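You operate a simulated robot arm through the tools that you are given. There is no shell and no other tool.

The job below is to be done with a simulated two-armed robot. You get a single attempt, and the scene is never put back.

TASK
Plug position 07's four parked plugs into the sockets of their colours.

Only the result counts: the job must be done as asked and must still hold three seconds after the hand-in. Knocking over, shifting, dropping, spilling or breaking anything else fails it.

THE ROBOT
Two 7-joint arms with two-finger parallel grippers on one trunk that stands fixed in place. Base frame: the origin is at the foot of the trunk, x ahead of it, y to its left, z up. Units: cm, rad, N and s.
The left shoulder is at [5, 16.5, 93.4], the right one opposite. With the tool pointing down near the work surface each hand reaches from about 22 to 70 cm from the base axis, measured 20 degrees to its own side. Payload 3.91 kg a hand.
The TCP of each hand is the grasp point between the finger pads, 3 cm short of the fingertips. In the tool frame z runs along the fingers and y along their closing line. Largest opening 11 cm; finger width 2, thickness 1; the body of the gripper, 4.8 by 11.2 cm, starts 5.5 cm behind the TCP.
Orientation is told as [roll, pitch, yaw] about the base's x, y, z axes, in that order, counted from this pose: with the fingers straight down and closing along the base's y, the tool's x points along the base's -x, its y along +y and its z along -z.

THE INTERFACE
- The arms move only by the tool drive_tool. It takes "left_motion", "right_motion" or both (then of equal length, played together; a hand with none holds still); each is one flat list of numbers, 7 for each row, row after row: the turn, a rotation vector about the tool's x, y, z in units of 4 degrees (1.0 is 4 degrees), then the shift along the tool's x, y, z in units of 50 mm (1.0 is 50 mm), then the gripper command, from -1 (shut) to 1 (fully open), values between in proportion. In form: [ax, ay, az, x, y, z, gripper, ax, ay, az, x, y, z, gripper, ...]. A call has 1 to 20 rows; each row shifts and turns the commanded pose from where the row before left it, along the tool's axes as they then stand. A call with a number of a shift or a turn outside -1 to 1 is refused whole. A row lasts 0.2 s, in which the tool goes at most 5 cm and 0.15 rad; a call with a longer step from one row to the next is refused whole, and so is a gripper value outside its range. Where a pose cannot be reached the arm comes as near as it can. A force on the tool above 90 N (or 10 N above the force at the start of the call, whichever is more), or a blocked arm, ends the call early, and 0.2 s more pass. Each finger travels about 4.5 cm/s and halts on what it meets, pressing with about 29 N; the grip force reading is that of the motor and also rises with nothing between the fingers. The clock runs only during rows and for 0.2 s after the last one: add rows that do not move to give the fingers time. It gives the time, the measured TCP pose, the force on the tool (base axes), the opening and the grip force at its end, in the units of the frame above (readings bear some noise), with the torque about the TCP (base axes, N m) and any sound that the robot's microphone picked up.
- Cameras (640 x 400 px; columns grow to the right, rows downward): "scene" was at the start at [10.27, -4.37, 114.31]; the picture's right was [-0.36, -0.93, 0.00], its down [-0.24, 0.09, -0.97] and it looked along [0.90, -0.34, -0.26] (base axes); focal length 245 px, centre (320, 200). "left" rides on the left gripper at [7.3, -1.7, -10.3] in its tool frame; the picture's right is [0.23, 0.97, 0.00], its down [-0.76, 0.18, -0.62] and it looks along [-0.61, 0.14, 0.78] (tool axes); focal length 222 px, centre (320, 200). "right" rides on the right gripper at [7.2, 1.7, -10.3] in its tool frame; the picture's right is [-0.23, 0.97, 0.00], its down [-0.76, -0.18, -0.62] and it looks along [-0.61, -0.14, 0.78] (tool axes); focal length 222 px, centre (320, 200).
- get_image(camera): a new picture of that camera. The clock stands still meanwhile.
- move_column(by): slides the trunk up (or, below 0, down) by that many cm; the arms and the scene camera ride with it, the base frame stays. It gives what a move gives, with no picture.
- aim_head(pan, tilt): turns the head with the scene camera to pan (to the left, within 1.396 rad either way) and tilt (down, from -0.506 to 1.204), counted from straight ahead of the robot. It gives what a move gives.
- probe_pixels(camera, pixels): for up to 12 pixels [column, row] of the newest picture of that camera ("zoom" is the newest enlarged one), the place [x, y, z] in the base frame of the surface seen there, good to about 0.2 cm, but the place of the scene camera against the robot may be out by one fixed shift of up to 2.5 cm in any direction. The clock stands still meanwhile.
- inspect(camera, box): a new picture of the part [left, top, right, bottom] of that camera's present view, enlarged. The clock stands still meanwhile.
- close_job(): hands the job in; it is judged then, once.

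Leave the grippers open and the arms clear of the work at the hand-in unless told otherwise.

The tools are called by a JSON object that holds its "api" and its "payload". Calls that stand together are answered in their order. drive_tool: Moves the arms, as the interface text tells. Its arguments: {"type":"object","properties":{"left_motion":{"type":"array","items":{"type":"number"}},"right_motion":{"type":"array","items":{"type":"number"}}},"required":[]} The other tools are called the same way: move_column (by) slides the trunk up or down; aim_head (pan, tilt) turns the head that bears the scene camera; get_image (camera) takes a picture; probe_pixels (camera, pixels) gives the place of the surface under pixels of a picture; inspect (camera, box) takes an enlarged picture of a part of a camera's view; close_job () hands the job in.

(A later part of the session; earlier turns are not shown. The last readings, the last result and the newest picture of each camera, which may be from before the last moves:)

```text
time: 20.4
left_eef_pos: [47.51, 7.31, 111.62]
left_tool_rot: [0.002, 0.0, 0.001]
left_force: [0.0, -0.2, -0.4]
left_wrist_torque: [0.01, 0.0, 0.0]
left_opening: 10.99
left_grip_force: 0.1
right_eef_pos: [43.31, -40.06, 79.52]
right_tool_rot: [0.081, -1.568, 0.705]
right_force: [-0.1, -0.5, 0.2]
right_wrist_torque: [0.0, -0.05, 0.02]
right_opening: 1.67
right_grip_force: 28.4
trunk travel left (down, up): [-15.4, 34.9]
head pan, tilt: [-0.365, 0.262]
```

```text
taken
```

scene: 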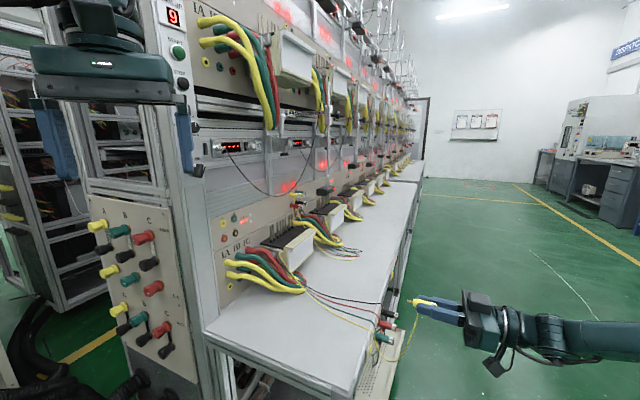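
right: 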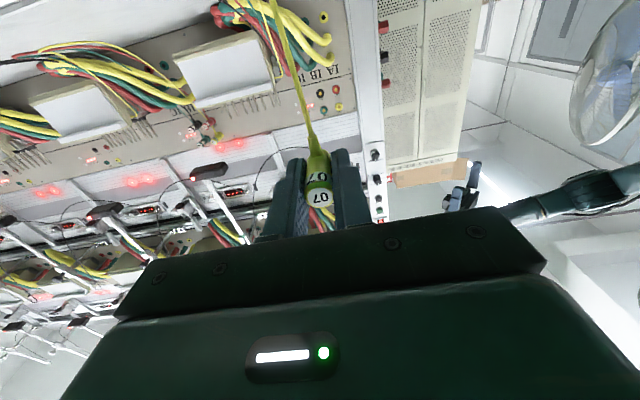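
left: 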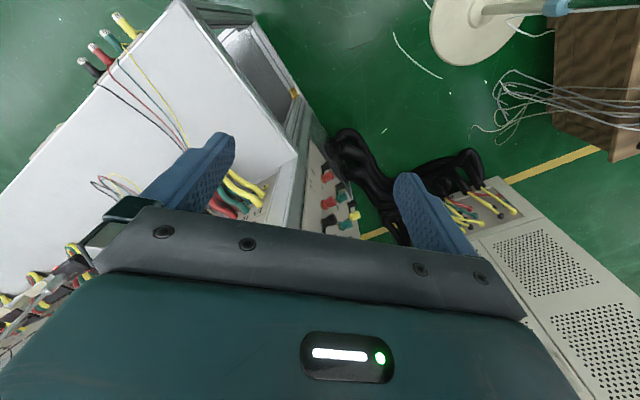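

The plug is held firmly (28 N) with its cable hanging freely. Now I'll go up to z≈90 while moving forward over the shelf, and shift slightly left towards UA's line (s=56.3), stopping well before the panel.

{"api": "drive_tool", "payload": {"right_motion": [0, 0, 0, -0.4, 0, 0.2, -1, 0, 0, 0, -0.4, 0, 0.2, -1, 0, 0, 0, -0.4, 0, 0.4, -1, 0, 0, 0, -0.4, 0, 0.4, -1, 0, 0, 0, -0.4, 0, 0.4, -1, 0, 0, 0, -0.2, 0.053, 0.4, -1, 0, 0, 0, 0, 0.053, 0.4, -1, 0, 0, 0, 0, 0.053, 0.4, -1, 0, 0, 0, 0, 0.053, 0.4, -1, 0, 0, 0, 0, 0.053, 0.4, -1, 0, 0, 0, 0, 0.053, 0.4, -1, 0, 0, 0, 0, 0.053, 0.4, -1]}}

{"api": "get_image", "payload": {"camera": "right"}}

{"api": "get_image", "payload": {"camera": "scene"}}

```text
time: 23.0
left_eef_pos: [47.55, 7.49, 111.7]
left_tool_rot: [0.001, -0.002, 0.002]
left_force: [0.0, -0.1, -0.3]
left_wrist_torque: [0.0, 0.01, -0.01]
left_opening: 11.0
left_grip_force: 0.3
right_eef_pos: [57.7, -23.16, 90.39]
right_tool_rot: [-0.064, -1.568, 0.851]
right_force: [0.0, -0.3, -0.7]
right_wrist_torque: [-0.01, 0.0, 0.01]
right_opening: 1.64
right_grip_force: 29.2
trunk travel left (down, up): [-15.4, 34.9]
head pan, tilt: [-0.365, 0.262]
```

```text
taken
```

right: 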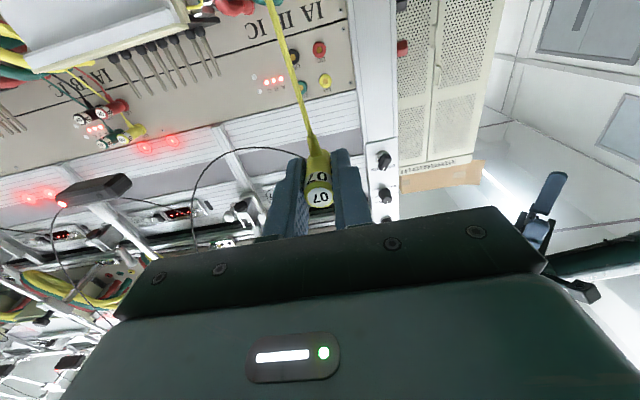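

```text
taken
```

scene: 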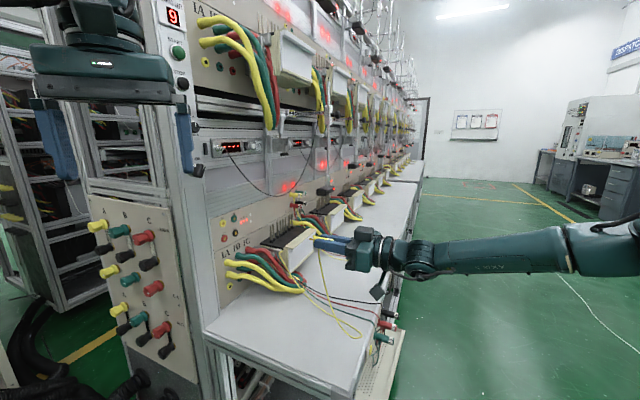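

All rows were reached; the TCP is at (57.7,-23.2,90.4). In the right view UA yellow is at (325,82), UB green (300,88), UC red (320,48) and UN black (292,58). I'll enlarge and probe these for precise positions.

{"api": "inspect", "payload": {"camera": "right", "box": [264, 30, 360, 90]}}

{"api": "probe_pixels", "payload": {"camera": "right", "pixels": [[325, 82], [300, 88], [320, 48], [292, 58], [340, 65], [310, 65], [235, 30], [150, 40], [205, 38], [265, 5], [190, 10], [300, 130]]}}

```text
6.67 times, centred on (312, 60) of right
```

zoom: 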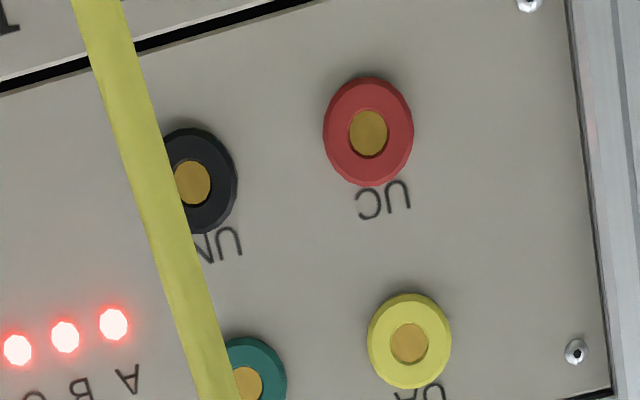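

```text
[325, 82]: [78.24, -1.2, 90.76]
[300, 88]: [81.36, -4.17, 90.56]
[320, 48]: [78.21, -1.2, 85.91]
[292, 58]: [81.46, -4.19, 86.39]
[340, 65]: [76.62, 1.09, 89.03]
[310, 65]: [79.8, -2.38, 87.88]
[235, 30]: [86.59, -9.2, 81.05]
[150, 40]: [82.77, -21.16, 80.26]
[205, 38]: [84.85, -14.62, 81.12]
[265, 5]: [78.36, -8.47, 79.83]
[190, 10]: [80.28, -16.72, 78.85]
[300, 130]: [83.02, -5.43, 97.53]
```

I'll probe the socket centres and rims in the zoom itself for finer values.

{"api": "probe_pixels", "payload": {"camera": "zoom", "pixels": [[409, 343], [409, 312], [409, 374], [380, 342], [440, 342], [368, 133], [368, 100], [340, 133], [398, 133], [195, 182], [215, 182], [250, 384]]}}

```text
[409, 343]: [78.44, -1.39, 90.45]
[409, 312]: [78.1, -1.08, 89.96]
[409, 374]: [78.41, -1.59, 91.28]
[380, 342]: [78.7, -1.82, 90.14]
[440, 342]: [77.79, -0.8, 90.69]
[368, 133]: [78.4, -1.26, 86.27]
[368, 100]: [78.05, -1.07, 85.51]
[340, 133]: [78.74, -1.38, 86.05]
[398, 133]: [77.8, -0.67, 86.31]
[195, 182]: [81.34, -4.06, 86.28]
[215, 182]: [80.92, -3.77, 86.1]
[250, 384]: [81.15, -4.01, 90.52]
```

Averaged socket positions (s along the panel, z height): UA (56.28, 90.55), UB (60.37, 90.55), UC (56.25, 86.2), UN (60.38, 86.25). The ring fronts are at n≈54.4. The thick cables top out near z≈80, well below the hand for UA. I'll move forward to n≈44, aligned with UA.

{"api": "drive_tool", "payload": {"right_motion": [0, 0, 0, -0.02, 0.09, 0.4, -1, 0, 0, 0, -0.02, 0.09, 0.4, -1, 0, 0, 0, 0, 0, 0.4, -1, 0, 0, 0, 0, 0, 0.4, -1, 0, 0, 0, 0, 0, 0.4, -1, 0, 0, 0, 0, 0, 0.4, -1, 0, 0, 0, 0, 0, 0.4, -1, 0, 0, 0, 0, 0, 0.4, -1, 0, 0, 0, 0, 0, 0.4, -1, 0, 0, 0, 0, 0, 0.32, -1, 0, 0, 0, 0, 0, 0, -1]}}

{"api": "get_image", "payload": {"camera": "right"}}

{"api": "get_image", "payload": {"camera": "scene"}}

{"api": "inspect", "payload": {"camera": "scene", "box": [206, 190, 302, 250]}}

```text
time: 25.4
left_eef_pos: [47.61, 7.45, 111.58]
left_tool_rot: [0.001, 0.0, 0.001]
left_force: [-0.4, 0.5, 0.6]
left_wrist_torque: [-0.02, 0.02, -0.01]
left_opening: 11.02
left_grip_force: 0.1
right_eef_pos: [67.54, -10.65, 92.18]
right_tool_rot: [-0.051, -1.569, 0.836]
right_force: [0.8, -0.4, -0.5]
right_wrist_torque: [-0.01, 0.0, -0.01]
right_opening: 1.61
right_grip_force: 29.3
right hand out of reach, approached as far as the arm can: row 8, 9, 10
trunk travel left (down, up): [-15.4, 34.9]
head pan, tilt: [-0.365, 0.262]
```

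```text
taken
```

right: 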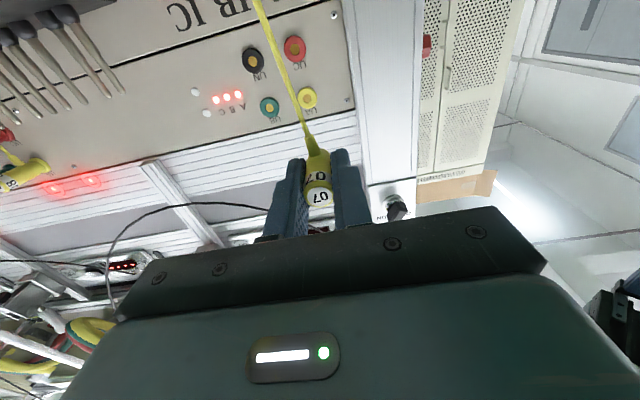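

```text
taken
```

scene: 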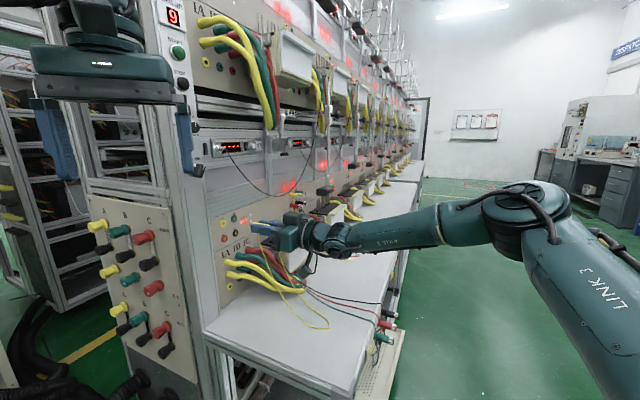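

```text
6.67 times, centred on (254, 220) of scene
```

zoom: 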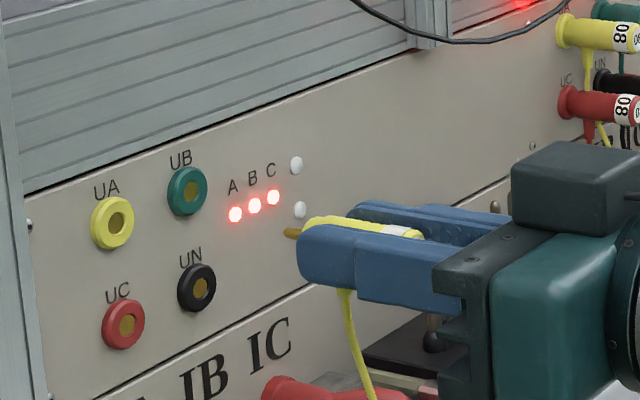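

The arm stopped at its limit at (67.5,-10.7,92.2), about 11 cm short of where insertion needs it; the orientation is kept. The scene zoom shows the pin protruding from the yellow plug at (290,232). To understand the arm's posture I'll probe the elbow and forearm in the scene picture.

{"api": "probe_pixels", "payload": {"camera": "scene", "pixels": [[525, 200], [500, 215], [450, 222], [400, 232], [345, 238], [330, 245], [600, 290], [560, 250], [620, 360], [290, 240]]}}

{"api": "inspect", "payload": {"camera": "scene", "box": [240, 160, 640, 400]}}

```text
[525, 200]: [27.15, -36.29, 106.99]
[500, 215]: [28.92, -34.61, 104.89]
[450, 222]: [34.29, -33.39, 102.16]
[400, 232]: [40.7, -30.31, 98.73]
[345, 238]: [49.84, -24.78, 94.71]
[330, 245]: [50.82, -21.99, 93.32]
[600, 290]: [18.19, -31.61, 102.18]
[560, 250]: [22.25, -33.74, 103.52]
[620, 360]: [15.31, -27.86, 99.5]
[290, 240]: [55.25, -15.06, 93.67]
```

```text
1.60 times, centred on (440, 280) of scene
```

zoom: 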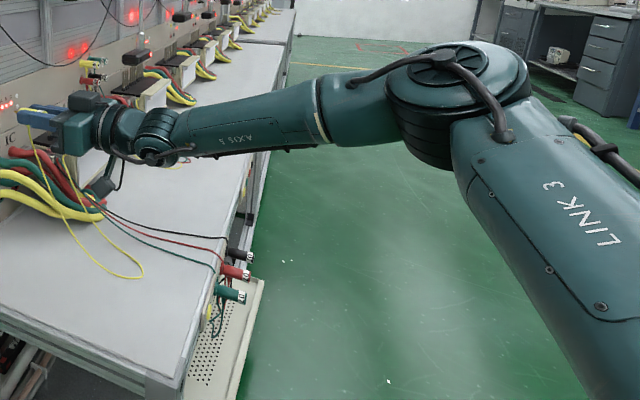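

The elbow is out to the right at shoulder height and the wrist is almost straight, so a wrist joint is probably near its limit, not the arm's length. I'll back off 6 cm, return to UA's line, and test whether turning the hand about its own axis by +30° lets it go further forward. This is still 10 cm from the panel.

{"api": "drive_tool", "payload": {"right_motion": [0, 0, 0, 0, 0, -0.4, -1, 0, 0, 0, 0, 0, -0.4, -1, 0, 0, 0, 0, 0, -0.4, -1, 0, 0, 0, 0.3, -0.2, 0, -1, 0, 0, 1, 0, 0, 0, -1, 0, 0, 1, 0, 0, 0, -1, 0, 0, 1, 0, 0, 0, -1, 0, 0, 1, 0, 0, 0, -1, 0, 0, 1, 0, 0, 0, -1, 0, 0, 1, 0, 0, 0, -1, 0, 0, 1, 0, 0, 0, -1]}}

```text
time: 27.8
left_eef_pos: [47.45, 7.3, 111.71]
left_tool_rot: [0.0, 0.0, 0.001]
left_force: [-0.6, 0.0, -0.2]
left_wrist_torque: [0.05, -0.01, 0.0]
left_opening: 10.98
left_grip_force: 0.0
right_eef_pos: [64.07, -15.52, 90.62]
right_tool_rot: [1.567, -1.081, -0.781]
right_force: [-0.4, -0.5, 0.0]
right_wrist_torque: [0.02, 0.0, 0.0]
right_opening: 1.66
right_grip_force: 28.7
trunk travel left (down, up): [-15.4, 34.9]
head pan, tilt: [-0.365, 0.262]
```

The 28° roll was reached at n=34.3. Now I'll go forward 10 cm to n≈44 to see whether this roll reaches further.

{"api": "drive_tool", "payload": {"right_motion": [0, 0, 0, 0, 0, 0.4, -1, 0, 0, 0, 0, 0, 0.4, -1, 0, 0, 0, 0, 0, 0.4, -1, 0, 0, 0, 0, 0, 0.4, -1, 0, 0, 0, 0, 0, 0.3, -1]}}

```text
time: 29.0
left_eef_pos: [47.45, 7.31, 111.59]
left_tool_rot: [0.0, 0.0, 0.001]
left_force: [-0.1, 0.2, 0.8]
left_wrist_torque: [-0.03, -0.02, -0.01]
left_opening: 11.0
left_grip_force: 0.0
right_eef_pos: [67.57, -10.72, 92.03]
right_tool_rot: [1.563, -1.082, -0.781]
right_force: [-0.4, 0.3, -0.4]
right_wrist_torque: [-0.01, 0.02, -0.01]
right_opening: 1.64
right_grip_force: 28.7
right hand out of reach, approached as far as the arm can: row 3, 4, 5
trunk travel left (down, up): [-15.4, 34.9]
head pan, tilt: [-0.365, 0.262]
```

The limit is the same regardless of roll, so it isn't the last joint. I'll undo the roll, back off, tilt the fingers 20° down, and test forward reach in that attitude.

{"api": "drive_tool", "payload": {"right_motion": [0, 0, 0, 0, 0, -0.4, -1, 0, 0, 0, 0, 0, -0.4, -1, 0, 0, -1, 0, 0, 0, -1, 0, 0, -1, 0, 0, 0, -1, 0, 0, -1, 0, 0, 0, -1, 0, 0, -1, 0, 0, 0, -1, 0, 0, -1, 0, 0, 0, -1, 0, 0, -1, 0, 0, 0, -1, 0, 0, -1, 0, 0, 0, -1, 0, 1, 0, 0, 0, 0, -1, 0, 1, 0, 0, 0, 0, -1, 0, 1, 0, 0, 0, 0, -1, 0, 1, 0, 0, 0, 0, -1, 0, 1, 0, 0, 0, 0, -1]}}

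{"api": "drive_tool", "payload": {"right_motion": [0, 0, 0, -0.13, 0, 0.376, -1, 0, 0, 0, -0.13, 0, 0.376, -1, 0, 0, 0, -0.13, 0, 0.376, -1, 0, 0, 0, -0.13, 0, 0.376, -1]}}

```text
time: 32.0
left_eef_pos: [47.47, 7.36, 111.64]
left_tool_rot: [-0.001, 0.0, 0.002]
left_force: [-0.4, -0.6, 0.0]
left_wrist_torque: [0.01, -0.01, -0.04]
left_opening: 11.01
left_grip_force: 0.1
right_eef_pos: [64.67, -13.65, 92.14]
right_tool_rot: [-0.002, -1.219, 0.785]
right_force: [0.0, -0.2, -0.3]
right_wrist_torque: [-0.01, -0.01, -0.05]
right_opening: 1.66
right_grip_force: 29.0
trunk travel left (down, up): [-15.4, 34.9]
head pan, tilt: [-0.365, 0.262]
```

```text
time: 33.0
left_eef_pos: [47.45, 7.35, 111.67]
left_tool_rot: [0.0, 0.0, 0.002]
left_force: [0.2, -0.6, 0.4]
left_wrist_torque: [0.0, 0.04, -0.02]
left_opening: 10.99
left_grip_force: 0.0
right_eef_pos: [66.53, -11.58, 90.89]
right_tool_rot: [0.001, -1.222, 0.786]
right_force: [1.1, -0.6, -0.4]
right_wrist_torque: [-0.01, 0.01, 0.02]
right_opening: 1.66
right_grip_force: 29.1
right hand out of reach, approached as far as the arm can: row 2, 3, 4
trunk travel left (down, up): [-15.4, 34.9]
head pan, tilt: [-0.365, 0.262]
```

With the tilt, the wrist again stops at about the same place. So it is the wrist's position combined with the 45° heading that limits. I'll level the hand again, back off, and test a smaller heading (about 20°) for its forward reach in free space.

{"api": "drive_tool", "payload": {"right_motion": [0, 0, 0, 0, 0, -0.4, -1, 0, 0, 0, 0, 0, -0.4, -1, 0, -1, 0, 0, 0, 0, -1, 0, -1, 0, 0, 0, 0, -1, 0, -1, 0, 0, 0, 0, -1, 0, -1, 0, 0, 0, 0, -1, 0, -1, 0, 0, 0, 0, -1, 1, 0, 0, 0, 0, 0, -1, 1, 0, 0, 0, 0, 0, -1, 1, 0, 0, 0, 0, 0, -1, 1, 0, 0, 0, 0, 0, -1, 1, 0, 0, 0, 0, 0, -1, 1, 0, 0, 0, 0, 0, -1]}}

{"api": "drive_tool", "payload": {"right_motion": [0, 0, 0, 0, 0.16, 0.36, -1, 0, 0, 0, 0, 0.16, 0.36, -1, 0, 0, 0, 0, 0.16, 0.36, -1, 0, 0, 0, 0, 0.16, 0.36, -1]}}

{"api": "get_image", "payload": {"camera": "scene"}}

```text
time: 35.8
left_eef_pos: [47.47, 7.38, 111.69]
left_tool_rot: [0.0, -0.001, 0.001]
left_force: [0.5, 0.0, -0.2]
left_wrist_torque: [0.01, 0.0, 0.0]
left_opening: 11.0
left_grip_force: 0.0
right_eef_pos: [66.39, -21.13, 94.29]
right_tool_rot: [-0.191, -1.502, 0.684]
right_force: [0.5, 0.4, 0.1]
right_wrist_torque: [-0.02, -0.01, -0.01]
right_opening: 1.65
right_grip_force: 29.0
right hand out of reach, approached as far as the arm can: row 6, 9, 10, 11, 12, 13
trunk travel left (down, up): [-15.4, 34.9]
head pan, tilt: [-0.365, 0.262]
```

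```text
time: 36.8
left_eef_pos: [47.48, 7.46, 111.7]
left_tool_rot: [-0.001, 0.0, 0.0]
left_force: [-0.6, 0.1, -1.0]
left_wrist_torque: [-0.02, 0.02, -0.04]
left_opening: 11.02
left_grip_force: 0.1
right_eef_pos: [72.91, -18.8, 94.63]
right_tool_rot: [-0.236, -1.504, 0.728]
right_force: [-0.5, 0.2, -0.6]
right_wrist_torque: [-0.02, -0.01, 0.01]
right_opening: 1.66
right_grip_force: 28.8
right hand out of reach, approached as far as the arm can: row 1, 2, 3, 4
trunk travel left (down, up): [-15.4, 34.9]
head pan, tilt: [-0.365, 0.262]
```

```text
taken
```

scene: 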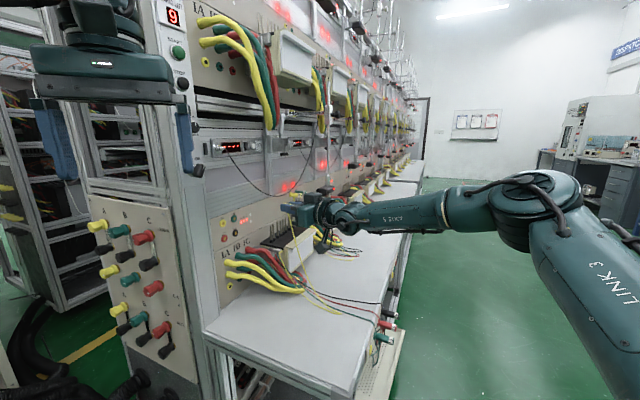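

The arm could not take the 20° heading here either: it stopped at about 28°, in line with the forearm. So the wrist seems unable to pass the straight pose. I'll take a close look at the wrist in the scene view.

{"api": "inspect", "payload": {"camera": "scene", "box": [270, 170, 430, 270]}}

{"api": "probe_pixels", "payload": {"camera": "scene", "pixels": [[525, 190], [495, 205], [440, 210], [400, 215], [360, 218], [345, 215], [320, 210], [580, 250], [620, 320]]}}

{"api": "get_image", "payload": {"camera": "left"}}

```text
4.00 times, centred on (350, 220) of scene
```

zoom: 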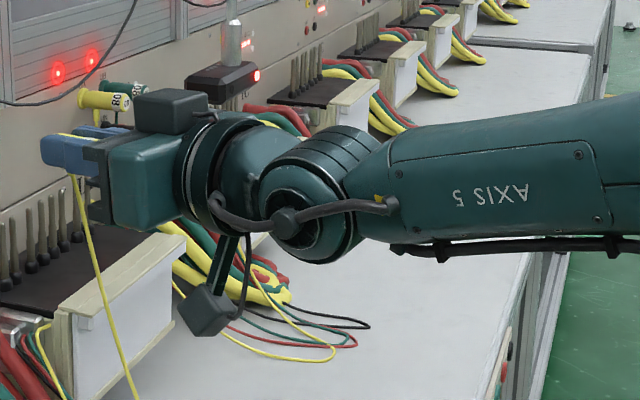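

```text
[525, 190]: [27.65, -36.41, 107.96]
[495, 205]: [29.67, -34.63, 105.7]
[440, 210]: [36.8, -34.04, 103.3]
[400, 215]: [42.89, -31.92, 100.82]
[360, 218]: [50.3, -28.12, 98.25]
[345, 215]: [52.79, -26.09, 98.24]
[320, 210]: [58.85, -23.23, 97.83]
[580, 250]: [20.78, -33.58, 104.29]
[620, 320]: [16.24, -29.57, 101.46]
```

```text
taken
```

left: 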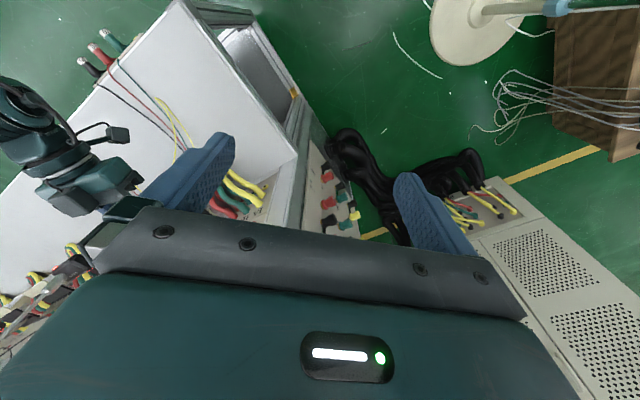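

The wrist is near its straight (singular) pose: joint 6 can only bend it up or down there, so the sideways heading gets lost. The cure is to keep the arm stretched, swinging the hand round in an arc further from the shoulder so the wrist stays bent to the left. I'll first retreat about 28 cm away from the panel and restore the 45° level attitude.

{"api": "drive_tool", "payload": {"right_motion": [0, 0, 0, 0, -0.117, -0.383, -1, 0, 0, 0, 0, -0.117, -0.383, -1, 0, 0, 0, 0, -0.117, -0.383, -1, 0, 0, 0, 0, -0.117, -0.383, -1, 0, 0, 0, 0, -0.117, -0.383, -1, 0, 0, 0, 0, -0.117, -0.383, -1, 0, 0, 0, 0, -0.117, -0.383, -1, 0, 0, 0, 0, -0.117, -0.383, -1, 0, 0, 0, 0, -0.117, -0.383, -1, 0, 0, 0, 0, -0.117, -0.383, -1, 0, 0, 0, 0, -0.117, -0.383, -1, 0, 0, 0, 0, -0.117, -0.383, -1, 0, 0, 0, 0, -0.117, -0.383, -1, 0, 0, 0, 0, -0.117, -0.383, -1]}}

```text
time: 39.8
left_eef_pos: [47.5, 7.42, 111.66]
left_tool_rot: [0.001, 0.001, 0.002]
left_force: [-0.1, -0.8, -0.9]
left_wrist_torque: [0.01, 0.01, 0.0]
left_opening: 11.0
left_grip_force: 0.1
right_eef_pos: [53.11, -38.69, 96.69]
right_tool_rot: [-0.278, -1.504, 0.758]
right_force: [0.7, -0.5, -1.1]
right_wrist_torque: [0.02, 0.04, -0.03]
right_opening: 1.64
right_grip_force: 28.8
trunk travel left (down, up): [-15.4, 34.9]
head pan, tilt: [-0.365, 0.262]
```

All rows were reached: TCP (53.1,-38.7,96.7), heading about 27.5°. Now I'll turn back to the 45° heading, level the pitch, then move 7 cm to the right (s≈72) and slightly down.

{"api": "drive_tool", "payload": {"right_motion": [-1, 0, 0, 0, 0, 0, -1, -1, 0, 0, 0, 0, 0, -1, -1, 0, 0, 0, 0, 0, -1, -1, 0, 0, 0, 0, 0, -1, -0.38, 0, 0, 0, 0, 0, -1, 0, -0.95, 0, 0, 0, 0, -1, 0, 0, 0, 0.2, -0.35, 0, -1, 0, 0, 0, 0.2, -0.35, 0, -1, 0, 0, 0, 0.2, -0.35, 0, -1, 0, 0, 0, 0.2, -0.35, 0, -1, 0, 0, 0, 0, 0, 0, -1]}}

{"api": "get_image", "payload": {"camera": "scene"}}

```text
time: 42.2
left_eef_pos: [47.44, 7.42, 111.66]
left_tool_rot: [0.001, 0.002, -0.001]
left_force: [0.3, 0.2, -0.9]
left_wrist_torque: [0.01, 0.05, 0.01]
left_opening: 10.97
left_grip_force: 0.1
right_eef_pos: [58.16, -43.51, 92.64]
right_tool_rot: [1.6, -1.57, -0.81]
right_force: [0.0, -0.3, -0.8]
right_wrist_torque: [-0.02, -0.02, 0.01]
right_opening: 1.63
right_grip_force: 29.3
trunk travel left (down, up): [-15.4, 34.9]
head pan, tilt: [-0.365, 0.262]
```

```text
taken
```

scene: 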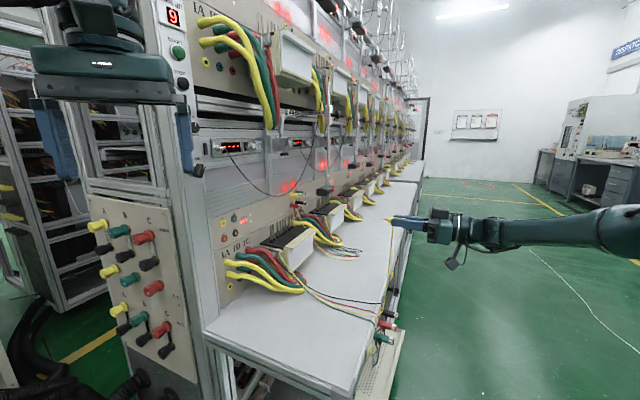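

The hand is now at (58.2,-43.5,92.6), heading 45°, level, with the arm stretched. Next I'll swing along the arc: TCP n from 10 to 32 with s from 72 to 70, staying above and in front of the meter, to see whether this route stays reachable.

{"api": "drive_tool", "payload": {"right_motion": [0, 0, 0, 0, 0, 0.4, -1, 0, 0, 0, 0, 0, 0.4, -1, 0, 0, 0, 0, 0, 0.4, -1, 0, 0, 0, 0, 0, 0.4, -1, 0, 0, 0, 0, 0, 0.4, -1, 0, 0, 0, 0, 0.03, 0.4, -1, 0, 0, 0, 0, 0.05, 0.4, -1, 0, 0, 0, 0, 0.08, 0.4, -1, 0, 0, 0, 0, 0.1, 0.4, -1, 0, 0, 0, 0, 0.12, 0.4, -1, 0, 0, 0, 0, 0.14, 0.4, -1, 0, 0, 0, 0, 0, 0, -1]}}

{"api": "get_image", "payload": {"camera": "scene"}}

```text
time: 44.8
left_eef_pos: [47.42, 7.48, 111.7]
left_tool_rot: [0.002, 0.0, 0.002]
left_force: [0.1, 0.1, -0.5]
left_wrist_torque: [0.0, 0.0, -0.01]
left_opening: 10.97
left_grip_force: 0.0
right_eef_pos: [71.83, -26.04, 92.56]
right_tool_rot: [1.683, -1.567, -0.897]
right_force: [0.3, 0.6, 0.4]
right_wrist_torque: [-0.05, -0.02, 0.03]
right_opening: 1.63
right_grip_force: 29.2
trunk travel left (down, up): [-15.4, 34.9]
head pan, tilt: [-0.365, 0.262]
```

```text
taken
```

scene: 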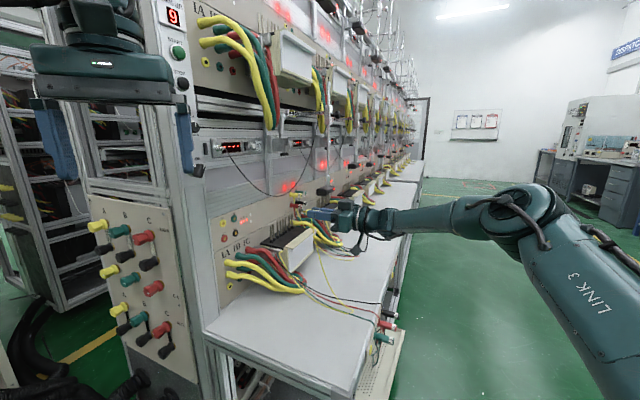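

The arc works: TCP (71.8,-26.0,92.6) was reached with no limit. I'll continue along it to about n=40, s=65.7, still over the meter with more than 6 cm of clearance above its pins.

{"api": "drive_tool", "payload": {"right_motion": [0, 0, 0, 0, 0.16, 0.4, -1, 0, 0, 0, 0, 0.17, 0.4, -1, 0, 0, 0, 0, 0.18, 0.38, -1, 0, 0, 0, 0, 0.19, 0.34, -1, 0, 0, 0, 0, 0, 0, -1]}}

{"api": "get_image", "payload": {"camera": "right"}}

{"api": "get_image", "payload": {"camera": "scene"}}

```text
time: 46.0
left_eef_pos: [47.43, 7.41, 111.71]
left_tool_rot: [0.002, -0.001, 0.001]
left_force: [0.6, -0.5, 0.2]
left_wrist_torque: [-0.01, -0.01, 0.04]
left_opening: 11.0
left_grip_force: 0.0
right_eef_pos: [71.28, -18.6, 93.71]
right_tool_rot: [1.224, -1.567, -0.438]
right_force: [-0.8, 0.0, 0.0]
right_wrist_torque: [0.01, -0.02, 0.02]
right_opening: 1.63
right_grip_force: 29.1
right hand out of reach, approached as far as the arm can: row 1, 2, 3, 4
trunk travel left (down, up): [-15.4, 34.9]
head pan, tilt: [-0.365, 0.262]
```

```text
taken
```

right: 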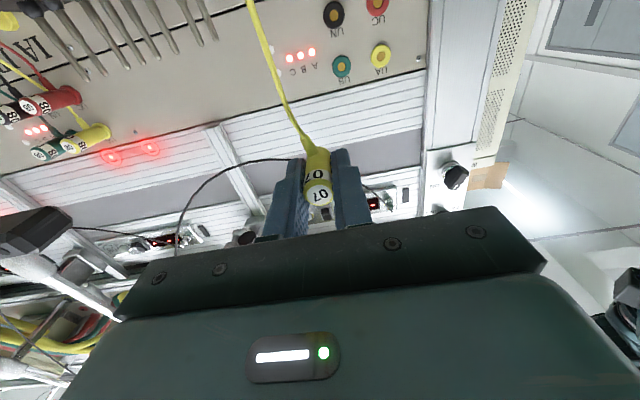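

```text
taken
```

scene: 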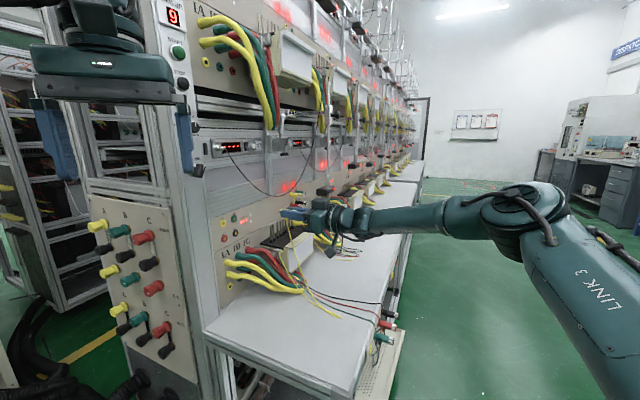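

The arm is blocked again at (71.3,-18.6,93.7). In all four attempts the upper arm stops at the same heading of about -40°, so a shoulder limit seems to apply at this relative height. I'll test another relative height: back off to n≈28, raise the hand 12 cm by the arm, then lower the trunk by 12 cm so the shoulder sits lower against the hand.

{"api": "drive_tool", "payload": {"right_motion": [0, 0, 0, 0, -0.05, -0.4, -1, 0, 0, 0, 0, -0.05, -0.4, -1, 0, 0, 0, 0, 0, -0.4, -1, 0, 0, 0, 0, 0, -0.4, -1, 0, 0, 0, 0, 0, -0.4, -1, 0, 0, 0, -0.4, 0, 0, -1, 0, 0, 0, -0.4, 0, 0, -1, 0, 0, 0, -0.4, 0, 0, -1, 0, 0, 0, -0.4, 0, 0, -1, 0, 0, 0, -0.4, 0, 0, -1, 0, 0, 0, -0.4, 0, 0, -1, 0, 0, 0, 0, 0, 0, -1]}}

```text
time: 48.6
left_eef_pos: [47.57, 7.32, 111.7]
left_tool_rot: [0.0, -0.001, 0.003]
left_force: [-0.1, 0.0, 0.2]
left_wrist_torque: [0.01, 0.0, -0.01]
left_opening: 11.01
left_grip_force: 0.0
right_eef_pos: [64.59, -26.25, 105.67]
right_tool_rot: [1.551, -1.57, -0.764]
right_force: [0.0, -0.4, -0.4]
right_wrist_torque: [0.01, -0.01, -0.01]
right_opening: 1.64
right_grip_force: 28.7
trunk travel left (down, up): [-15.4, 34.9]
head pan, tilt: [-0.365, 0.262]
```

Reached (64.6,-26.3,105.7). Before testing forward reach at this relative height I'll check the box with the white handle around scene pixel (278,147), to know its position.

{"api": "get_image", "payload": {"camera": "scene"}}

{"api": "probe_pixels", "payload": {"camera": "scene", "pixels": [[277, 150], [270, 148], [288, 150], [283, 125], [228, 148], [285, 70], [275, 55], [325, 190], [240, 178], [250, 188]]}}

{"api": "inspect", "payload": {"camera": "scene", "box": [200, 100, 360, 200]}}

```text
taken
```

scene: 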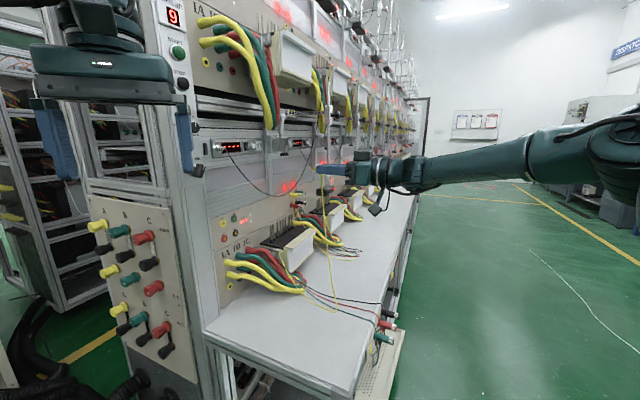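

```text
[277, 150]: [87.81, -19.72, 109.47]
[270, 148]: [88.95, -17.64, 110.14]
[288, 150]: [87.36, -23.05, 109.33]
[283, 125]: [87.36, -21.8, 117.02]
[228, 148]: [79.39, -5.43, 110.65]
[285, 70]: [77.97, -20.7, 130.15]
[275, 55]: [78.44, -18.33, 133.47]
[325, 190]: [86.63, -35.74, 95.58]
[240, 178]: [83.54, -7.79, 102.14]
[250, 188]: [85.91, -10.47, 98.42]
```

```text
4.00 times, centred on (280, 150) of scene
```

zoom: 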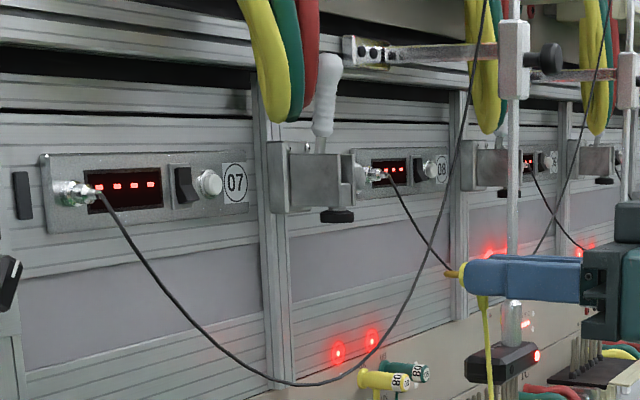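

The box is at about s=76, n≥46, which is clear of my path. I'll test forward motion at this height towards n≈37, s≈59, at least 10 cm short of everything on the wall.

{"api": "drive_tool", "payload": {"right_motion": [0, 0, 0, 0, 0.2, 0.4, -1, 0, 0, 0, 0, 0.2, 0.4, -1, 0, 0, 0, 0, 0.2, 0.4, -1, 0, 0, 0, 0, 0.2, 0.4, -1, 0, 0, 0, 0, 0.2, 0.4, -1, 0, 0, 0, 0, 0, 0, -1]}}

```text
time: 50.0
left_eef_pos: [47.58, 7.42, 111.75]
left_tool_rot: [0.0, -0.001, 0.002]
left_force: [0.5, 0.9, 0.1]
left_wrist_torque: [0.03, -0.01, 0.01]
left_opening: 11.01
left_grip_force: 0.1
right_eef_pos: [68.18, -15.62, 105.74]
right_tool_rot: [1.639, -1.57, -0.852]
right_force: [0.9, 0.7, -0.6]
right_wrist_torque: [0.03, 0.0, 0.02]
right_opening: 1.62
right_grip_force: 28.6
trunk travel left (down, up): [-15.4, 34.9]
head pan, tilt: [-0.365, 0.262]
```

Reached without limit: the relative height does matter. I'll push a little further, to n≈43, s≈57, still 7 cm before the wall hardware, to see how far it goes.

{"api": "drive_tool", "payload": {"right_motion": [0, 0, 0, 0, 0.12, 0.3, -1, 0, 0, 0, 0, 0.12, 0.3, -1, 0, 0, 0, 0, 0.12, 0.3, -1, 0, 0, 0, 0, 0.12, 0.3, -1, 0, 0, 0, 0, 0, 0, -1]}}

{"api": "get_image", "payload": {"camera": "scene"}}

```text
time: 51.2
left_eef_pos: [47.47, 7.37, 111.67]
left_tool_rot: [0.0, 0.0, 0.0]
left_force: [-0.7, -1.0, 0.2]
left_wrist_torque: [-0.02, -0.03, 0.02]
left_opening: 11.0
left_grip_force: 0.0
right_eef_pos: [69.55, -10.21, 105.24]
right_tool_rot: [2.148, -1.568, -1.361]
right_force: [0.3, -0.1, 0.4]
right_wrist_torque: [-0.02, 0.0, 0.0]
right_opening: 1.61
right_grip_force: 28.9
right hand out of reach, approached as far as the arm can: row 4
trunk travel left (down, up): [-15.4, 34.9]
head pan, tilt: [-0.365, 0.262]
```

```text
taken
```

scene: 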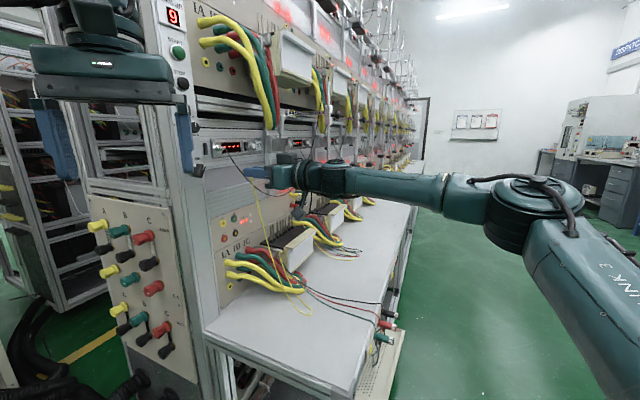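

It now stops at n=42, slightly further than before but not enough. I'll probe the elbow again to learn which joint limits it.

{"api": "probe_pixels", "payload": {"camera": "scene", "pixels": [[540, 182], [515, 215], [450, 195], [400, 182], [340, 175], [330, 165], [600, 250], [630, 300], [580, 225], [470, 190]]}}

{"api": "inspect", "payload": {"camera": "scene", "box": [230, 130, 640, 400]}}

```text
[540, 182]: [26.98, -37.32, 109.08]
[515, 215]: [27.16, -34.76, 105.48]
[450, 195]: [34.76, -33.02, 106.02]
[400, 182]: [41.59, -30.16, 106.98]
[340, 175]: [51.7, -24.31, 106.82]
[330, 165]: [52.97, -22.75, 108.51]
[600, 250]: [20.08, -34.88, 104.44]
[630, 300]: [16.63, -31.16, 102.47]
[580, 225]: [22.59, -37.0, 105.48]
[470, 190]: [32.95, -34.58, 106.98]
```

```text
1.48 times, centred on (435, 265) of scene
```

zoom: 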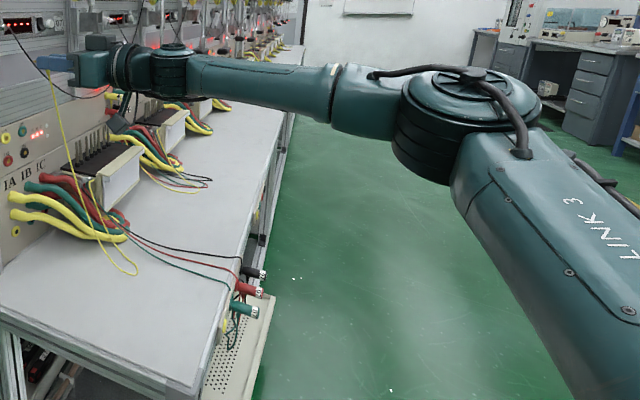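

The elbow is in the same place (28,-36,≈101) as in the earlier stops, so a shoulder joint is at its limit there. I'll turn the head to look at the left arm's shoulder and elbow posture, as it starts in a front position, and then at the right shoulder.

{"api": "aim_head", "payload": {"pan": 0.9, "tilt": 0.3}}

{"api": "get_image", "payload": {"camera": "scene"}}

{"api": "aim_head", "payload": {"pan": -1.3, "tilt": 0.6}}

{"api": "get_image", "payload": {"camera": "scene"}}

```text
time: 52.6
left_eef_pos: [47.43, 7.41, 111.66]
left_tool_rot: [-0.001, -0.002, 0.003]
left_force: [-0.1, 0.4, 0.4]
left_wrist_torque: [-0.04, 0.0, 0.0]
left_opening: 11.0
left_grip_force: 0.0
right_eef_pos: [69.47, -10.18, 105.25]
right_tool_rot: [2.15, -1.566, -1.362]
right_force: [0.5, -0.3, 0.3]
right_wrist_torque: [0.01, 0.02, 0.02]
right_opening: 1.65
right_grip_force: 29.6
trunk travel left (down, up): [-15.4, 34.9]
head pan, tilt: [0.901, 0.3]
```

```text
taken
```

scene: 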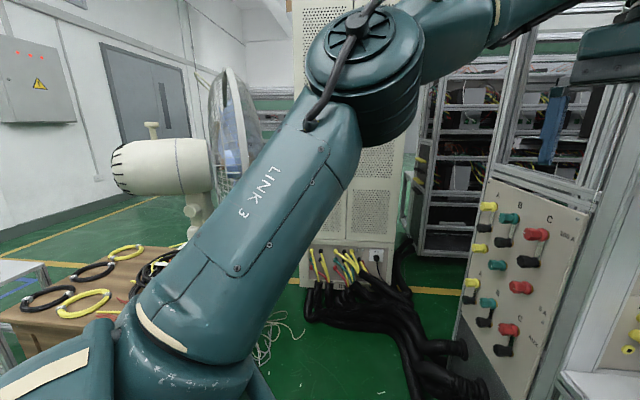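

```text
time: 54.7
left_eef_pos: [47.55, 7.35, 111.73]
left_tool_rot: [-0.001, 0.0, 0.002]
left_force: [0.5, 0.1, -0.2]
left_wrist_torque: [0.01, -0.02, 0.01]
left_opening: 11.0
left_grip_force: 0.0
right_eef_pos: [69.48, -10.28, 105.24]
right_tool_rot: [2.138, -1.568, -1.351]
right_force: [-0.1, 0.4, -0.2]
right_wrist_torque: [0.0, 0.0, -0.01]
right_opening: 1.63
right_grip_force: 28.8
trunk travel left (down, up): [-15.4, 34.9]
head pan, tilt: [-1.3, 0.6]
```

```text
taken
```

scene: 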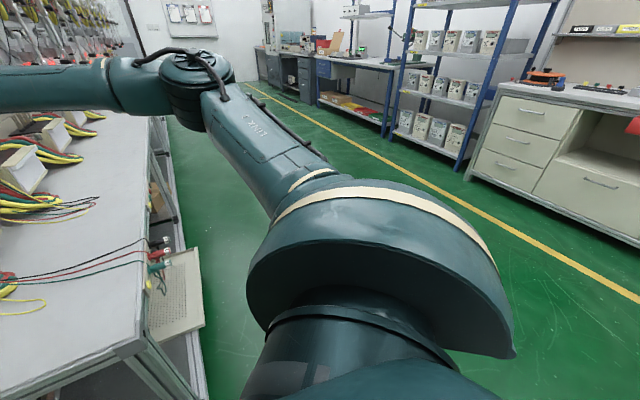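

I'll probe the right upper arm and elbow in this view (elbow around (195,70), shoulder housing around (380,250)), then look left again and probe the left elbow for comparison.

{"api": "probe_pixels", "payload": {"camera": "scene", "pixels": [[195, 62], [185, 115], [215, 90], [260, 140], [310, 175], [380, 230], [300, 300], [340, 360], [470, 330], [430, 260], [120, 85], [50, 85]]}}

{"api": "aim_head", "payload": {"pan": 0.9, "tilt": 0.1}}

{"api": "get_image", "payload": {"camera": "scene"}}

{"api": "probe_pixels", "payload": {"camera": "scene", "pixels": [[360, 85], [370, 130], [330, 190], [280, 250], [230, 310], [180, 370], [430, 80], [480, 60], [560, 40], [600, 100], [400, 100], [90, 390]]}}

```text
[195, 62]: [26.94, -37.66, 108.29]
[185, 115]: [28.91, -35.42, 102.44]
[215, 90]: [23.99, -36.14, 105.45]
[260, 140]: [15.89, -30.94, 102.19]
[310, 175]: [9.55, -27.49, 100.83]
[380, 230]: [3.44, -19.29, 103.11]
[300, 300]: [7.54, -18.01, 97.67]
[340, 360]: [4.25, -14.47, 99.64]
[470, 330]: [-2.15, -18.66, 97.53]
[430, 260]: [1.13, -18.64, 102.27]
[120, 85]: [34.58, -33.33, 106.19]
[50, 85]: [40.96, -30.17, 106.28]
```

```text
time: 56.8
left_eef_pos: [47.57, 7.37, 111.79]
left_tool_rot: [0.0, 0.0, 0.002]
left_force: [-0.5, -0.4, -0.6]
left_wrist_torque: [-0.01, -0.01, -0.03]
left_opening: 11.0
left_grip_force: 0.1
right_eef_pos: [69.39, -10.32, 105.15]
right_tool_rot: [2.138, -1.568, -1.351]
right_force: [0.1, -0.4, -1.1]
right_wrist_torque: [0.0, -0.01, 0.03]
right_opening: 1.62
right_grip_force: 28.6
trunk travel left (down, up): [-15.4, 34.9]
head pan, tilt: [0.901, 0.099]
```

```text
taken
```

scene: 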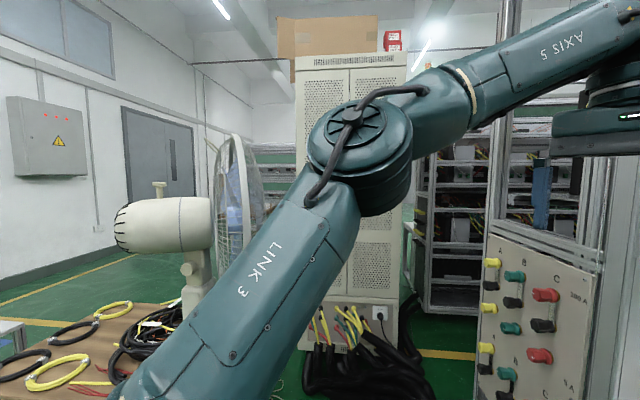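

```text
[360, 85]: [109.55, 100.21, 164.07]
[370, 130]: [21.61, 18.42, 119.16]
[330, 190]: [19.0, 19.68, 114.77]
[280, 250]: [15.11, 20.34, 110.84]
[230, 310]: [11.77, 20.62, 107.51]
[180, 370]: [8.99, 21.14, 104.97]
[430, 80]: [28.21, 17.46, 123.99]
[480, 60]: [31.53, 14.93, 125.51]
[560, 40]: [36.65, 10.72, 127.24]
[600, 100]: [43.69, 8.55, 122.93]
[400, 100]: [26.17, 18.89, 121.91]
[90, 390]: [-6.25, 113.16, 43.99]
```

The pattern could also be explained by the wrist's bend being unable to go below about 18°. To tell, I'll turn the heading further left by 16° at this place, pivoting about the TCP, which pushes the wrist outward. If that is reached, the bend limit is the cause.

{"api": "drive_tool", "payload": {"right_motion": [-1, 0, 0, 0, 0, 0, -1, -1, 0, 0, 0, 0, 0, -1, -1, 0, 0, 0, 0, 0, -1, -1, 0, 0, 0, 0, 0, -1, 0, 0, 0, 0, 0, 0, -1]}}

{"api": "aim_head", "payload": {"pan": -0.5, "tilt": 0.3}}

{"api": "get_image", "payload": {"camera": "scene"}}

```text
time: 58.0
left_eef_pos: [47.51, 7.33, 111.75]
left_tool_rot: [0.001, 0.001, 0.002]
left_force: [0.2, 0.1, 0.1]
left_wrist_torque: [-0.01, 0.0, 0.01]
left_opening: 11.0
left_grip_force: 0.0
right_eef_pos: [68.08, -10.97, 105.18]
right_tool_rot: [2.405, -1.568, -1.405]
right_force: [-0.1, 0.1, -1.1]
right_wrist_torque: [0.04, -0.04, -0.01]
right_opening: 1.64
right_grip_force: 29.0
right hand out of reach, approached as far as the arm can: row 1, 2, 3, 4
trunk travel left (down, up): [-15.4, 34.9]
head pan, tilt: [0.901, 0.099]
```

```text
time: 59.5
left_eef_pos: [47.49, 7.41, 111.72]
left_tool_rot: [-0.001, 0.001, 0.003]
left_force: [-0.2, 0.0, 0.2]
left_wrist_torque: [-0.03, -0.01, 0.03]
left_opening: 11.01
left_grip_force: 0.0
right_eef_pos: [68.01, -10.84, 105.17]
right_tool_rot: [2.381, -1.568, -1.384]
right_force: [0.1, -0.4, -0.4]
right_wrist_torque: [0.05, -0.02, 0.01]
right_opening: 1.65
right_grip_force: 28.8
trunk travel left (down, up): [-15.4, 34.9]
head pan, tilt: [-0.499, 0.3]
```

```text
taken
```

scene: 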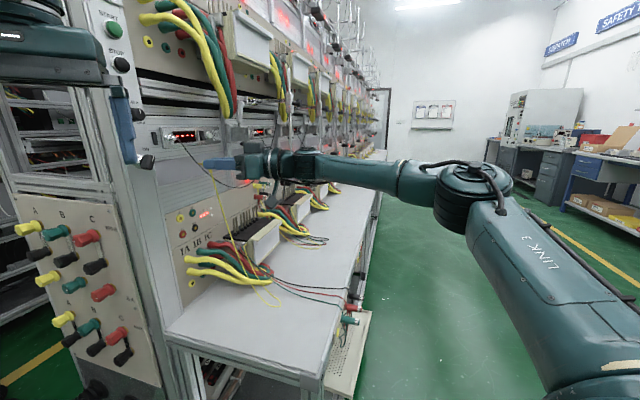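

The wrist slid along a circle about the same elbow point, so the elbow itself is stuck there: it is a shoulder-side limit in this posture. I'll try another posture: back off, tip the fingers down (the posture in which the robot is said to reach 70 cm), and see whether the elbow swings further forward.

{"api": "drive_tool", "payload": {"right_motion": [0, 0, 0, 0, 0.12, -0.41, -1, 0, 0, 0, 0, 0.12, -0.41, -1, 0, 0, 0, 0, 0.12, -0.41, -1, 0, 0, 0, 0, 0.12, -0.41, -1, 0, 0, 0, 0, 0.12, -0.41, -1, 0, 0, 0, 0, 0.12, -0.41, -1, 0, 0, 0, 0, 0.12, -0.41, -1, 0, 0, 0, 0, 0.12, -0.41, -1, 1, 0, 0, 0, 0, 0, -1, 1, 0, 0, 0, 0, 0, -1, 1, 0, 0, 0, 0, 0, -1]}}

{"api": "drive_tool", "payload": {"right_motion": [0, 1, 0, 0, 0, 0, -1, 0, 1, 0, 0, 0, 0, -1, 0, 1, 0, 0, 0, 0, -1, 0, 1, 0, 0, 0, 0, -1, 0, 1, 0, 0, 0, 0, -1, 0, 1, 0, 0, 0, 0, -1, 0, 1, 0, 0, 0, 0, -1, 0, 1, 0, 0, 0, 0, -1, 0, 1, 0, 0, 0, 0, -1, 0, 1, 0, 0, 0, 0, -1, 0, 1, 0, 0, 0, 0, -1, 0, 1, 0, 0, 0, 0, -1, 0, 1, 0, 0, 0, 0, -1, 0, 1, 0, 0, 0, 0, -1, 0, 1, 0, 0, 0, 0, -1, 0, 1, 0, 0, 0, 0, -1, 0, 1, 0, 0, 0, 0, -1, 0, 1, 0, 0, 0, 0, -1]}}

```text
time: 61.9
left_eef_pos: [47.43, 7.33, 111.66]
left_tool_rot: [0.0, -0.001, 0.0]
left_force: [0.6, 1.0, 0.6]
left_wrist_torque: [0.02, 0.0, 0.04]
left_opening: 11.0
left_grip_force: 0.0
right_eef_pos: [55.14, -22.09, 105.12]
right_tool_rot: [2.132, -1.567, -1.345]
right_force: [-0.4, 0.4, -0.9]
right_wrist_torque: [-0.01, -0.01, 0.02]
right_opening: 1.65
right_grip_force: 29.3
trunk travel left (down, up): [-15.4, 34.9]
head pan, tilt: [-0.499, 0.3]
```

```text
time: 65.7
left_eef_pos: [47.38, 7.4, 111.72]
left_tool_rot: [0.0, -0.001, 0.003]
left_force: [0.9, 0.4, 0.5]
left_wrist_torque: [0.01, 0.0, -0.03]
left_opening: 10.99
left_grip_force: 0.0
right_eef_pos: [54.55, -23.04, 104.07]
right_tool_rot: [0.009, -1.024, 0.783]
right_force: [-1.3, -0.7, -0.3]
right_wrist_torque: [0.03, -0.01, -0.01]
right_opening: 1.65
right_grip_force: 28.9
right hand out of reach, approached as far as the arm can: row 8, 9, 10, 11, 12, 13, 14, 15, 16, 17, 18
trunk travel left (down, up): [-15.4, 34.9]
head pan, tilt: [-0.499, 0.3]
```

At this heading the tilt stops 31° below horizontal. I'll try getting the right arm into the mirror image of the left arm's starting posture, where the elbow sits further inward. First I'll move the left hand 15 cm outward for room, while turning the right hand's heading from 45° to 0°.

{"api": "drive_tool", "payload": {"left_motion": [0, 0, 0, 0, 0.3, 0, 1, 0, 0, 0, 0, 0.3, 0, 1, 0, 0, 0, 0, 0.3, 0, 1, 0, 0, 0, 0, 0.3, 0, 1, 0, 0, 0, 0, 0.3, 0, 1, 0, 0, 0, 0, 0.3, 0, 1, 0, 0, 0, 0, 0.3, 0, 1, 0, 0, 0, 0, 0.3, 0, 1, 0, 0, 0, 0, 0.3, 0, 1, 0, 0, 0, 0, 0.3, 0, 1, 0, 0, 0, 0, 0, 0, 1], "right_motion": [0.854, 0, 0.52, 0, 0, 0, -1, 0.854, 0, 0.52, 0, 0, 0, -1, 0.854, 0, 0.52, 0, 0, 0, -1, 0.854, 0, 0.52, 0, 0, 0, -1, 0.854, 0, 0.52, 0, 0, 0, -1, 0.854, 0, 0.52, 0, 0, 0, -1, 0.854, 0, 0.52, 0, 0, 0, -1, 0.854, 0, 0.52, 0, 0, 0, -1, 0.854, 0, 0.52, 0, 0, 0, -1, 0.854, 0, 0.52, 0, 0, 0, -1, 0.854, 0, 0.52, 0, 0, 0, -1]}}

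{"api": "get_image", "payload": {"camera": "scene"}}

```text
time: 68.1
left_eef_pos: [47.45, 22.47, 111.72]
left_tool_rot: [0.001, 0.001, 0.003]
left_force: [0.6, 0.2, -0.3]
left_wrist_torque: [0.01, -0.04, 0.03]
left_opening: 10.97
left_grip_force: 0.0
right_eef_pos: [52.88, -29.16, 97.67]
right_tool_rot: [0.036, -1.093, 0.155]
right_force: [0.3, 0.1, 0.3]
right_wrist_torque: [-0.02, 0.04, 0.01]
right_opening: 1.65
right_grip_force: 29.5
right hand out of reach, approached as far as the arm can: row 1, 2, 3, 4, 5, 6, 7, 8, 9, 10
trunk travel left (down, up): [-15.4, 34.9]
head pan, tilt: [-0.499, 0.3]
```

```text
taken
```

scene: 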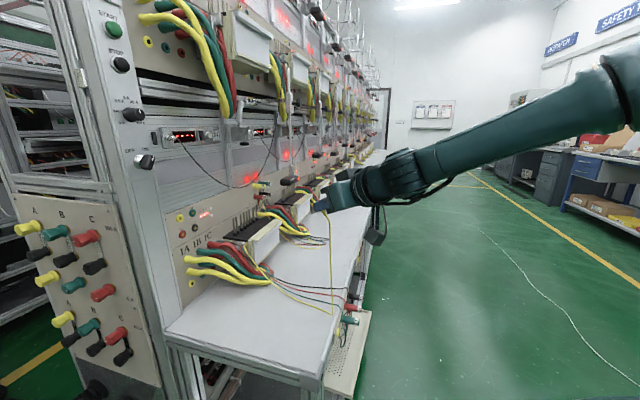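

The elbow has now swung up. I'll continue tipping the fingers down to vertical with heading near 0.

{"api": "drive_tool", "payload": {"right_motion": [0, 1, 0, 0, 0, 0, -1, 0, 1, 0, 0, 0, 0, -1, 0, 1, 0, 0, 0, 0, -1, 0, 1, 0, 0, 0, 0, -1, 0, 1, 0, 0, 0, 0, -1, 0, 1, 0, 0, 0, 0, -1, 0, 1, 0, 0, 0, 0, -1, 0, 1, 0, 0, 0, 0, -1, 0, 1, 0, 0, 0, 0, -1, 0, 1, 0, 0, 0, 0, -1, 0, 1, 0, 0, 0, 0, -1, 0, 1, 0, 0, 0, 0, -1, 0, 1, 0, 0, 0, 0, -1, 0, 1, 0, 0, 0, 0, -1, 0, 1, 0, 0, 0, 0, -1]}}

{"api": "get_image", "payload": {"camera": "scene"}}

```text
time: 71.3
left_eef_pos: [47.58, 22.42, 111.69]
left_tool_rot: [-0.002, 0.001, 0.002]
left_force: [0.0, 0.5, 0.5]
left_wrist_torque: [0.0, 0.0, 0.0]
left_opening: 11.03
left_grip_force: 0.1
right_eef_pos: [53.32, -29.94, 97.59]
right_tool_rot: [-0.002, -0.209, 0.15]
right_force: [0.3, 1.0, -0.6]
right_wrist_torque: [0.0, 0.0, 0.0]
right_opening: 1.65
right_grip_force: 29.0
right hand out of reach, approached as far as the arm can: row 1, 2, 4
trunk travel left (down, up): [-15.4, 34.9]
head pan, tilt: [-0.499, 0.3]
```

```text
taken
```

scene: 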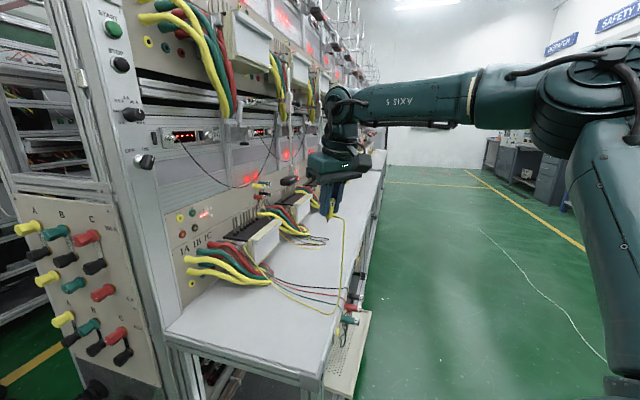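

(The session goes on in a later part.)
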